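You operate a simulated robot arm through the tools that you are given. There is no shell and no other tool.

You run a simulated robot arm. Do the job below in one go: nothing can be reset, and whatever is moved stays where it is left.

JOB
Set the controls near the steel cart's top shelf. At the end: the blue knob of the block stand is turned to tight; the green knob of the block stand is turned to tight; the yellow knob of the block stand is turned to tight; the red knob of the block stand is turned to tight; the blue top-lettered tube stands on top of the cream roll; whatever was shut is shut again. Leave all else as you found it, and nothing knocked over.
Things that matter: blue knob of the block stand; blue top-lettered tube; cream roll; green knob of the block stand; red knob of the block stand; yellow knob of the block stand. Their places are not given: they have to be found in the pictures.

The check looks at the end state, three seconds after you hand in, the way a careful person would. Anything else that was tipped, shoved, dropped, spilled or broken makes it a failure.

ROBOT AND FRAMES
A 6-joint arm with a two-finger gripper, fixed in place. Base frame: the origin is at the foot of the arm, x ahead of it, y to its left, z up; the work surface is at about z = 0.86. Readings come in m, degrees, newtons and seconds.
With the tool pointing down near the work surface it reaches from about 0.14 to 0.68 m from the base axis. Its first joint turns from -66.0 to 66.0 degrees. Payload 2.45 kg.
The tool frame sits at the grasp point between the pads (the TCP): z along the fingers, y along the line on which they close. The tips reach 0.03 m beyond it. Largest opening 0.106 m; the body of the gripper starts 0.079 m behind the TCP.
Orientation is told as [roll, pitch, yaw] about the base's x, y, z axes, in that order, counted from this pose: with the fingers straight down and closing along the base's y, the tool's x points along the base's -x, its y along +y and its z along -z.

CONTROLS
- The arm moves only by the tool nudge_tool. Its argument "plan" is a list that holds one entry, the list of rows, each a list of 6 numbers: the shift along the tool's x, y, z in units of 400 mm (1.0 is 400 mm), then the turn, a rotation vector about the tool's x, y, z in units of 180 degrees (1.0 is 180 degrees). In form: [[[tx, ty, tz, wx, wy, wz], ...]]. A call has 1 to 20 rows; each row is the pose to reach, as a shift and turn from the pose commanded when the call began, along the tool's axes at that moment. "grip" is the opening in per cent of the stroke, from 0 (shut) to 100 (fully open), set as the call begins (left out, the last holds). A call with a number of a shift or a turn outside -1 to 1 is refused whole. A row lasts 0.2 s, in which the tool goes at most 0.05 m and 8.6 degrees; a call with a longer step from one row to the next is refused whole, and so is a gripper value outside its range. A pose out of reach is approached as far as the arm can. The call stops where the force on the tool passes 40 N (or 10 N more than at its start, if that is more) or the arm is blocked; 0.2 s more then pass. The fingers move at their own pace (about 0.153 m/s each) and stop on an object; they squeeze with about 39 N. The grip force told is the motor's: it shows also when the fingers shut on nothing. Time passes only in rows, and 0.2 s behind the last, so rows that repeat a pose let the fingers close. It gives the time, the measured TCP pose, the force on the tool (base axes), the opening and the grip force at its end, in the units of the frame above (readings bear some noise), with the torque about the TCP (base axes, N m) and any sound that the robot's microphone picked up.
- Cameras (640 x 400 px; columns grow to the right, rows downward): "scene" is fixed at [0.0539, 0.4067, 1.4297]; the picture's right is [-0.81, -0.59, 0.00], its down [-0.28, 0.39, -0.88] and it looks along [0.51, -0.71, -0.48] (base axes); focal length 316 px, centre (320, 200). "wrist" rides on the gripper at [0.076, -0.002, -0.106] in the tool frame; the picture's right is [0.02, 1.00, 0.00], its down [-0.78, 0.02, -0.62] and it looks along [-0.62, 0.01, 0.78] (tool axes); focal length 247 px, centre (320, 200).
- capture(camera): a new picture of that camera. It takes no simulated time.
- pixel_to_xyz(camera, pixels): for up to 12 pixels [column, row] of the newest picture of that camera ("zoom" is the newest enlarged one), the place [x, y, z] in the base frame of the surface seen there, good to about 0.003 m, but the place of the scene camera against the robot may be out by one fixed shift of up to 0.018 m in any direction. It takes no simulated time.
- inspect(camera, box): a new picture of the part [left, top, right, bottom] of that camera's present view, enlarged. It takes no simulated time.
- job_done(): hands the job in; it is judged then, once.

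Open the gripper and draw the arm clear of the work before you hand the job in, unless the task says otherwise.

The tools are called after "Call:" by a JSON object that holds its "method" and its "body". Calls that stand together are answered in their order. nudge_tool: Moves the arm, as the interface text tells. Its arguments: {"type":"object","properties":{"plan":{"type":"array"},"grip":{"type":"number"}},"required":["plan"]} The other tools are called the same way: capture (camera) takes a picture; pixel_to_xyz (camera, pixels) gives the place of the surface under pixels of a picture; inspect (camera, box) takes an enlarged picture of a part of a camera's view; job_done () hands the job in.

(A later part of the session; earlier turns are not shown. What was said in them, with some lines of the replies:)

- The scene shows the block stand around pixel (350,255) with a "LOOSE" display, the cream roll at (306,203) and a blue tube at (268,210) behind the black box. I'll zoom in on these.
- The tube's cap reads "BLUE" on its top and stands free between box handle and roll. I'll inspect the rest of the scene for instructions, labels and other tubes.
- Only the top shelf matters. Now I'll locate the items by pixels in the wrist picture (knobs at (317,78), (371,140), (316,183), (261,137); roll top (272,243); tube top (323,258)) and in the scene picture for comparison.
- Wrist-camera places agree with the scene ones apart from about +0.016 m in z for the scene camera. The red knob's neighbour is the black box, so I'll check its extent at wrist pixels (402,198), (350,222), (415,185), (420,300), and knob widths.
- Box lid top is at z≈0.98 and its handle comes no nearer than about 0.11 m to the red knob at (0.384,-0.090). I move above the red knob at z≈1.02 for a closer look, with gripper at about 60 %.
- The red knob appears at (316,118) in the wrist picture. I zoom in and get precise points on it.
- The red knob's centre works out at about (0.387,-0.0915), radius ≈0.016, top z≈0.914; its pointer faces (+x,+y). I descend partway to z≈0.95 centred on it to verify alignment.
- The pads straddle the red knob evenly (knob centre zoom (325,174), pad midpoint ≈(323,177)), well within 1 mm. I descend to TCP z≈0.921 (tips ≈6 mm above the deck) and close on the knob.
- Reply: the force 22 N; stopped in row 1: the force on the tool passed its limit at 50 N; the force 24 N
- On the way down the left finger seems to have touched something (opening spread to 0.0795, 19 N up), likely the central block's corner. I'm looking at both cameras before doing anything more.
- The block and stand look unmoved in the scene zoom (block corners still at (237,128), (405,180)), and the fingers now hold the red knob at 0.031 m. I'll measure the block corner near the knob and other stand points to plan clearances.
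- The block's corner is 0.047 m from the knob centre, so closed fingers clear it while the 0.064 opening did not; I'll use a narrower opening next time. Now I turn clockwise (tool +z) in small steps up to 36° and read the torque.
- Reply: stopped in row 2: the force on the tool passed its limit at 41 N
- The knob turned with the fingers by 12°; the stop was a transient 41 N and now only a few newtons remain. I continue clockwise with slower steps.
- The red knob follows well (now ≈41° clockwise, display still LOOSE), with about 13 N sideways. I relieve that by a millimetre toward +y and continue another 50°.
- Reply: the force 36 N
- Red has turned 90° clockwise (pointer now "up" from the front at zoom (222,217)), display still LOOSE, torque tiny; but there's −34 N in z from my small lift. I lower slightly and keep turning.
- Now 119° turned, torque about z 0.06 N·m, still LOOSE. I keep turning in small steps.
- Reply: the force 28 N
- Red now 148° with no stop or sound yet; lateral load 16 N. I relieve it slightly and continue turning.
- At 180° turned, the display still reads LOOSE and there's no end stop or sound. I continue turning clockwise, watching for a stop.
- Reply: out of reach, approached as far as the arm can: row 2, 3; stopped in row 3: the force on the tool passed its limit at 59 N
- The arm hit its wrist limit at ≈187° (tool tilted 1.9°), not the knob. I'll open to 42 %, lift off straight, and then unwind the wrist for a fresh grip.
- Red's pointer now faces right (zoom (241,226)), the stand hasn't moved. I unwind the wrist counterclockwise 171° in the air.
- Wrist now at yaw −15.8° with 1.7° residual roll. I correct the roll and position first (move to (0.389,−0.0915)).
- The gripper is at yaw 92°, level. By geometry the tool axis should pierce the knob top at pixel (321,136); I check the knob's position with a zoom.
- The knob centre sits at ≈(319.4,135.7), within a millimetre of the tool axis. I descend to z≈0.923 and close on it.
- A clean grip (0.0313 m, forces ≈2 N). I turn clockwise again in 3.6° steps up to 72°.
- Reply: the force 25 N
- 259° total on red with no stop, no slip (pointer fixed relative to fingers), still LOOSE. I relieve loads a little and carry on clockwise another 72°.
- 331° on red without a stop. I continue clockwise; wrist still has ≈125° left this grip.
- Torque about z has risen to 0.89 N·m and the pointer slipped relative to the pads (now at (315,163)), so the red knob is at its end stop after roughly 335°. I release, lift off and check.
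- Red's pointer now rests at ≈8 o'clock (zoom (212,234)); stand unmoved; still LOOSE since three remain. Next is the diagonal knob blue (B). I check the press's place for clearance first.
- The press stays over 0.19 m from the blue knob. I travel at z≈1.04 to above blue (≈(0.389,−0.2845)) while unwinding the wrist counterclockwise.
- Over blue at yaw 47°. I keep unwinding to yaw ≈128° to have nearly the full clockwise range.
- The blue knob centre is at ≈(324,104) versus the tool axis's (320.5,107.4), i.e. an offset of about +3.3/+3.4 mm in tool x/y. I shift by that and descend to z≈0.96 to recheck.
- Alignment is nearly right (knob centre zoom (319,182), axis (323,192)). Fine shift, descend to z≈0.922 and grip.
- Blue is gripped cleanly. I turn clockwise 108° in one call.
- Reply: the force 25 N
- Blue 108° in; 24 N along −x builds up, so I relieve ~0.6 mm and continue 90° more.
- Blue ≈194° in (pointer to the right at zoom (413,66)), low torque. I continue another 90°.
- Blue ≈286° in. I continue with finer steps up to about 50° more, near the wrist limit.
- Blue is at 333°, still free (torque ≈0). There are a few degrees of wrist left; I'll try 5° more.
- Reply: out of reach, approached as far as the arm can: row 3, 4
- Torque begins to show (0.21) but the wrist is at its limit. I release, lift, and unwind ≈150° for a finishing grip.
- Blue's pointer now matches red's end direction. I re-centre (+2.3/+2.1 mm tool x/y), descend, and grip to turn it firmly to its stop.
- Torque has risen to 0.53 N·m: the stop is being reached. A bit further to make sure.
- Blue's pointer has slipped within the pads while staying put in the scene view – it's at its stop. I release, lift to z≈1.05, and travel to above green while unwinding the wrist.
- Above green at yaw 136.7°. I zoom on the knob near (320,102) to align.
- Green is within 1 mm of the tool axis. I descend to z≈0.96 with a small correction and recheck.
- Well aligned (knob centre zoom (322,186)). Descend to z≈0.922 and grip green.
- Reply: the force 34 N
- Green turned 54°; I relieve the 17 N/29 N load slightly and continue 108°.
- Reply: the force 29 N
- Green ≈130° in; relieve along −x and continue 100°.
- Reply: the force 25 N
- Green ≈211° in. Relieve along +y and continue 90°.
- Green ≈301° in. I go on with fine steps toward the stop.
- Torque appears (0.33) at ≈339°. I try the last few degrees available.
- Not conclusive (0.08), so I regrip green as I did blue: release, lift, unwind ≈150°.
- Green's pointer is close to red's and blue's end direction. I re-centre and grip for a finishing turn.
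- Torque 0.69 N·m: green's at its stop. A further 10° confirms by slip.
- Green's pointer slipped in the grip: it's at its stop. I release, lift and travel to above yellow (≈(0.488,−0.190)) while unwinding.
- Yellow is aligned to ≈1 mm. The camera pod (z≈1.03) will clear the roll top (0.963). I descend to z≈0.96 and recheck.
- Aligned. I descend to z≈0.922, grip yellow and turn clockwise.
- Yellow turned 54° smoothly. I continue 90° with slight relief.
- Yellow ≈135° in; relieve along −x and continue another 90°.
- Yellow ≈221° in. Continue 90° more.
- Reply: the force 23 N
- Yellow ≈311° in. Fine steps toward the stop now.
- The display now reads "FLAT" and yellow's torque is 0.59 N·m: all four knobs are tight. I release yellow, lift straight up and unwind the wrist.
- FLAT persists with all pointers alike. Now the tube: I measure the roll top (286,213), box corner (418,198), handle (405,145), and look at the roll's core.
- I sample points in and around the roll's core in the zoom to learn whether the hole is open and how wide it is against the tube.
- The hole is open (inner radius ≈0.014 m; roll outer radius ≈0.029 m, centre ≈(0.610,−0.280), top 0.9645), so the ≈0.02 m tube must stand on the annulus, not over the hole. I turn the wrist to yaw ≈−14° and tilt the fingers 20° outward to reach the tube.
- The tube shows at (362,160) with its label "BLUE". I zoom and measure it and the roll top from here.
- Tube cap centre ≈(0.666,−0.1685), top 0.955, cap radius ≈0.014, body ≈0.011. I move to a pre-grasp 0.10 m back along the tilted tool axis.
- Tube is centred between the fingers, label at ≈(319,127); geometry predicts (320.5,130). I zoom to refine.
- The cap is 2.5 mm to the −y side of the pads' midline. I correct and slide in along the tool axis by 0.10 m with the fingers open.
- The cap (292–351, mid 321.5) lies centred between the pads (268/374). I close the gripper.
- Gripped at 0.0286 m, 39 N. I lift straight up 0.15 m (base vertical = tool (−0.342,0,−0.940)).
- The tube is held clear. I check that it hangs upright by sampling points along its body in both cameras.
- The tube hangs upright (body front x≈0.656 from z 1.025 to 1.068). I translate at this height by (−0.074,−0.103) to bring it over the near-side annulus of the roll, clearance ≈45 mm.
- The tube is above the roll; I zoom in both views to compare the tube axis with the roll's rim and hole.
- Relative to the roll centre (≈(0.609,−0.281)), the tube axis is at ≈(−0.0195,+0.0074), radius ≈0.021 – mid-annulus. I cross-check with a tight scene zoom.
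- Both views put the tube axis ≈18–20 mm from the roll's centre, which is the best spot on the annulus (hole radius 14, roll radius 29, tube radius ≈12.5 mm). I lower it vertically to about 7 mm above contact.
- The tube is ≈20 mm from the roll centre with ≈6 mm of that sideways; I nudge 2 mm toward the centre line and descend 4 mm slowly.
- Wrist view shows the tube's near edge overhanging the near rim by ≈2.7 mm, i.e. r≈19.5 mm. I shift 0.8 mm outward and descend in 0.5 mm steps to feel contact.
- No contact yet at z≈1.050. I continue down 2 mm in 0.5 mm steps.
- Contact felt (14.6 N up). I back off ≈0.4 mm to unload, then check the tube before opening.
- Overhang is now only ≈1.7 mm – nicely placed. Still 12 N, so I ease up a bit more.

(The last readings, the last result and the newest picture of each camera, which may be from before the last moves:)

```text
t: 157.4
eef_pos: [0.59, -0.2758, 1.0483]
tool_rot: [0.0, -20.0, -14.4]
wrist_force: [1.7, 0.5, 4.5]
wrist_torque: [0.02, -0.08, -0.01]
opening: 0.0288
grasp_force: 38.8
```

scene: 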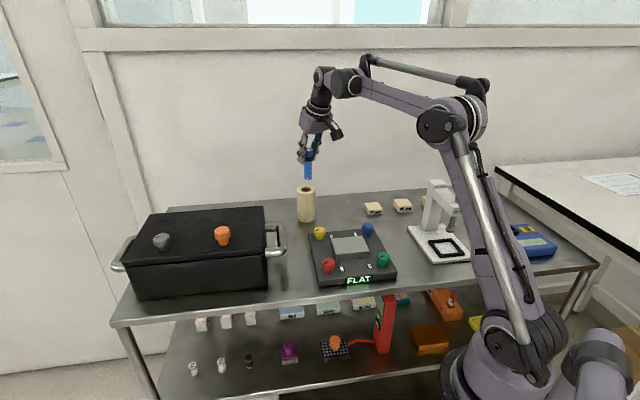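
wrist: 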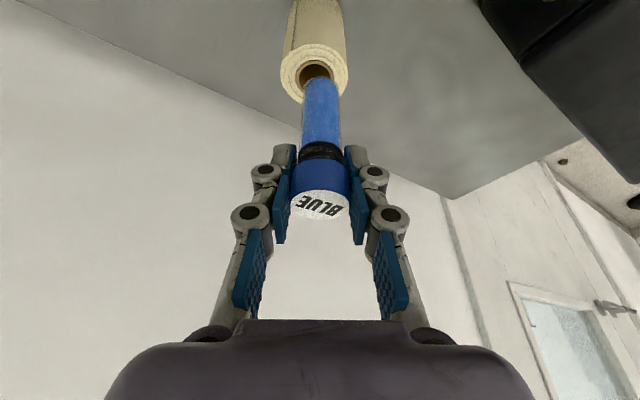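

Only 4.5 N remains. I open the fingers to 60 % without moving.

Call:
{"method": "nudge_tool", "body": {"plan": [[[0, 0, 0, 0, 0, 0], [0, 0, 0, 0, 0, 0], [0, 0, 0, 0, 0, 0]]], "grip": 60}}

Call:
{"method": "capture", "body": {"camera": "wrist"}}

Call:
{"method": "inspect", "body": {"camera": "scene", "box": [270, 140, 350, 220]}}

```text
t: 158.2
eef_pos: [0.5888, -0.2742, 1.0478]
tool_rot: [0.0, -20.0, -14.4]
wrist_force: [0.6, 0.1, 0.3]
wrist_torque: [0.0, 0.02, -0.02]
opening: 0.0635
grasp_force: 0.0
```

```text
taken
```

wrist: 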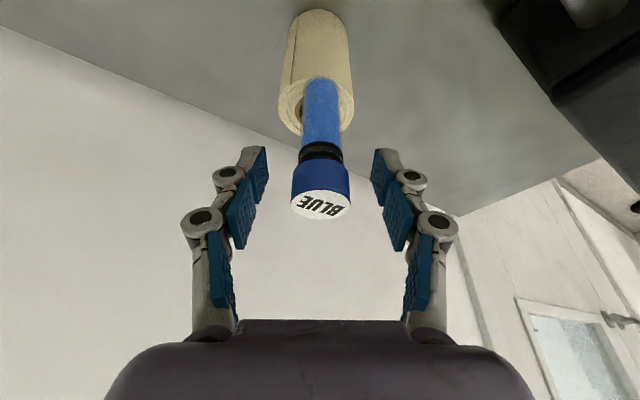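

```text
5.00 times, centred on (310, 180) of scene
```

zoom: 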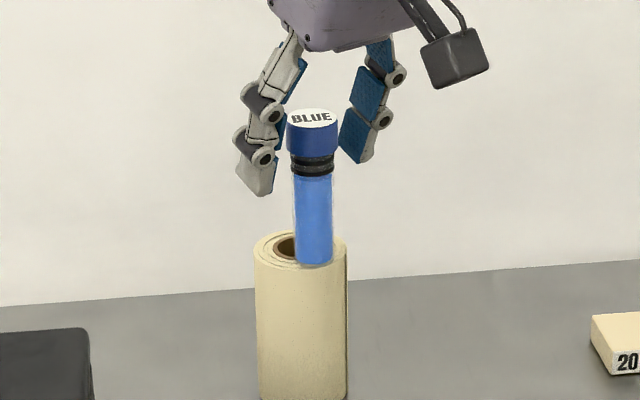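

The tube stands by itself on the roll (label mid (321,205), no force). I retreat along the tool axis, slowly at first.

Call:
{"method": "nudge_tool", "body": {"plan": [[[0, 0, -0.03, 0, 0, 0], [0, 0, -0.07, 0, 0, 0], [0, 0, -0.12, 0, 0, 0], [0, 0, -0.2, 0, 0, 0], [0, 0, -0.3, 0, 0, 0], [0, 0, -0.36, 0, 0, 0]]]}}

Call:
{"method": "capture", "body": {"camera": "wrist"}}

Call:
{"method": "inspect", "body": {"camera": "scene", "box": [270, 140, 350, 220]}}

```text
t: 159.6
eef_pos: [0.5424, -0.2638, 1.1845]
tool_rot: [0.0, -20.0, -14.4]
wrist_force: [0.3, 0.3, -0.5]
wrist_torque: [0.01, -0.01, 0.01]
opening: 0.0637
grasp_force: 0.0
```

```text
taken
```

wrist: 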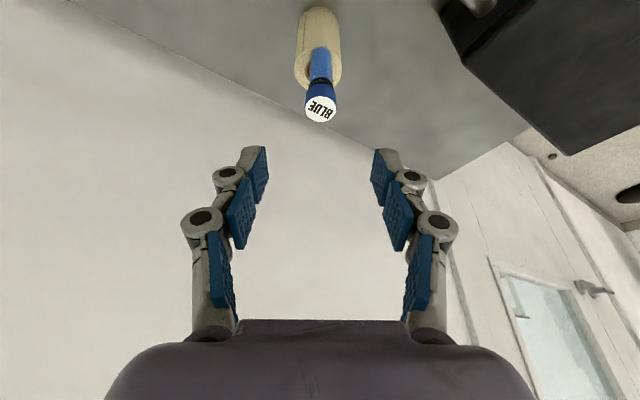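

```text
5.00 times, centred on (310, 180) of scene
```

zoom: 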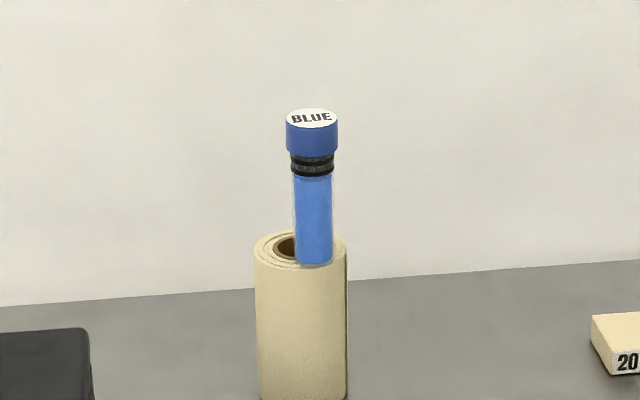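

The tube stands steadily on the roll. I draw the arm back to near its starting pose, levelling the tool, and open the gripper.

Call:
{"method": "nudge_tool", "body": {"plan": [[[0.0786, 0.0029, -0.0388, 0, 0, 0], [0.1573, 0.0059, -0.0775, 0, 0.0278, 0], [0.2359, 0.0088, -0.1163, 0, 0.0555, 0], [0.3145, 0.0118, -0.155, 0, 0.0833, 0], [0.3931, 0.0147, -0.1938, 0, 0.111, 0], [0.4718, 0.0176, -0.2325, 0, 0.111, 0], [0.5504, 0.0206, -0.2713, 0, 0.111, 0], [0.629, 0.0235, -0.31, 0, 0.111, 0], [0.629, 0.0235, -0.31, 0, 0.111, 0]]], "grip": 100}}

Call:
{"method": "capture", "body": {"camera": "scene"}}

Call:
{"method": "inspect", "body": {"camera": "scene", "box": [250, 160, 410, 300]}}

Call:
{"method": "capture", "body": {"camera": "wrist"}}

```text
t: 161.6
eef_pos: [0.2721, -0.1862, 1.2158]
tool_rot: [0.0, 0.0, -14.4]
wrist_force: [-0.2, 0.4, -0.5]
wrist_torque: [0.03, -0.02, -0.05]
opening: 0.1059
grasp_force: 0.1
```

```text
taken
```

scene: 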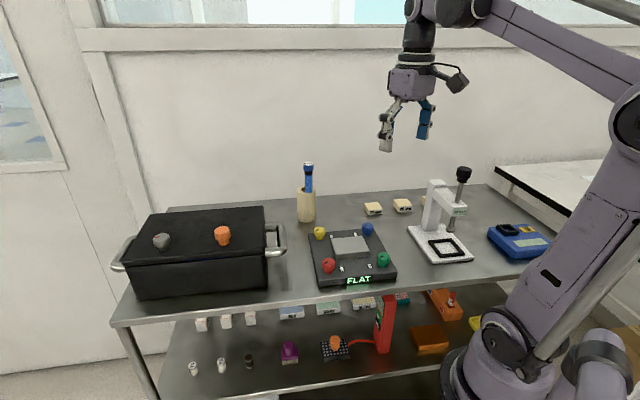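

```text
2.86 times, centred on (330, 230) of scene
```

zoom: 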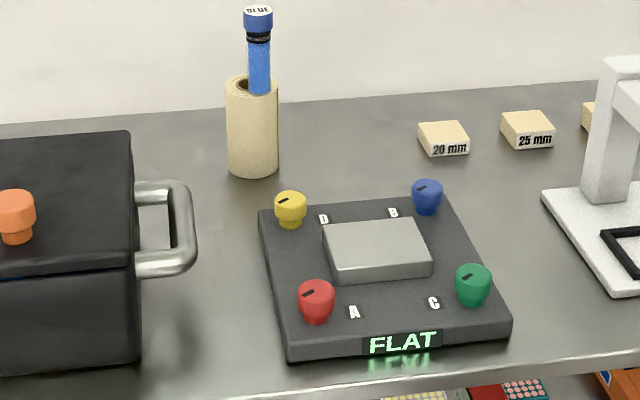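

```text
taken
```

wrist: 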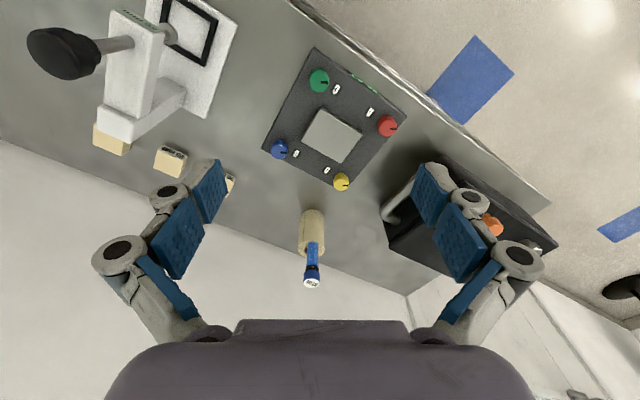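

Everything is in place: FLAT display, four pointers alike, tube upright on the roll. One last comparison of the stand against the first picture and the box lid state.

Call:
{"method": "inspect", "body": {"camera": "scene", "box": [290, 210, 410, 300]}}

Call:
{"method": "inspect", "body": {"camera": "scene", "box": [110, 190, 300, 310]}}

Call:
{"method": "inspect", "body": {"camera": "scene", "box": [280, 155, 336, 225]}}

```text
4.44 times, centred on (350, 255) of scene
```

zoom: 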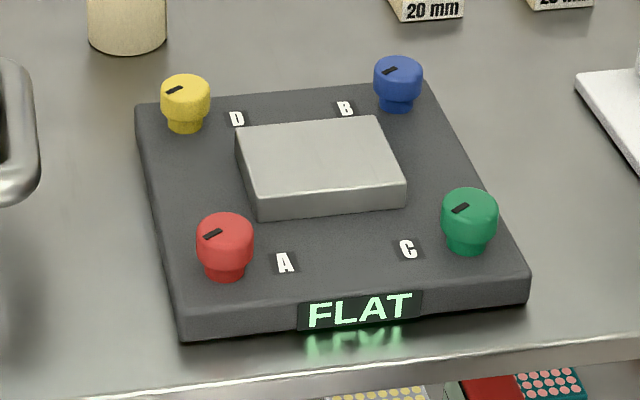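

```text
3.33 times, centred on (205, 250) of scene
```

zoom: 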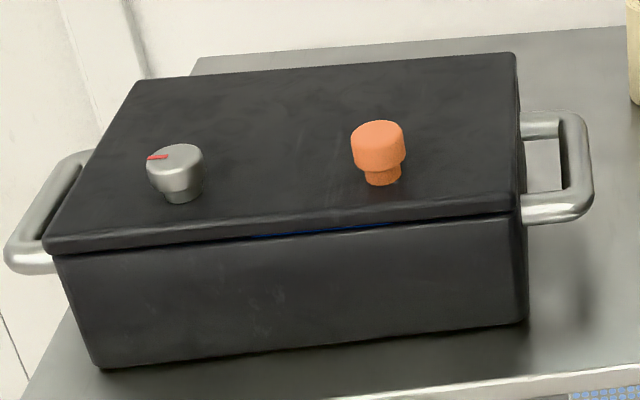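

```text
5.71 times, centred on (308, 190) of scene
```

zoom: 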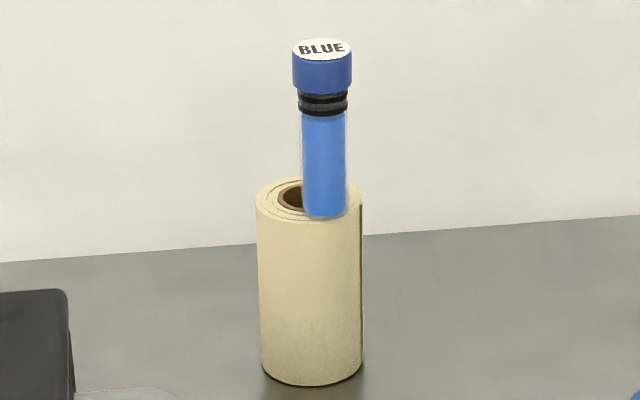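

The stand sits where it was in the first picture, with all four pointers alike and the display reading FLAT. The box is still shut and untouched, the tube stands upright on the roll, and the arm is clear with its gripper open. I hand the job in.

Call:
{"method": "job_done", "body": {}}

```text
The job is handed in.
```

I handed the job in with all four knobs tight and the blue tube standing on the cream roll. I don't have the check's result.

- **Knobs:** I turned red, blue, green, then yellow clockwise to their end stops, about 335–340° each. The stand's display changed from LOOSE to FLAT once the last one was tight, and it stayed that way.
- **Tube:** The roll's core is an open hole wide enough for the tube to drop into. I stood the tube on the rim beside the hole instead, and it was upright and steady in the last picture.
- **Everything else:** I opened nothing, and the black box is still shut. The stand and the box look unmoved against the first pictures. The gripper is open and the arm is back near its starting pose.

While I was lowering onto the red knob, one finger pressed on the corner of the stand's centre block with about 20 N. When the fingers then closed, the force briefly reached 50 N. I could see no shift in the block or the stand afterwards.
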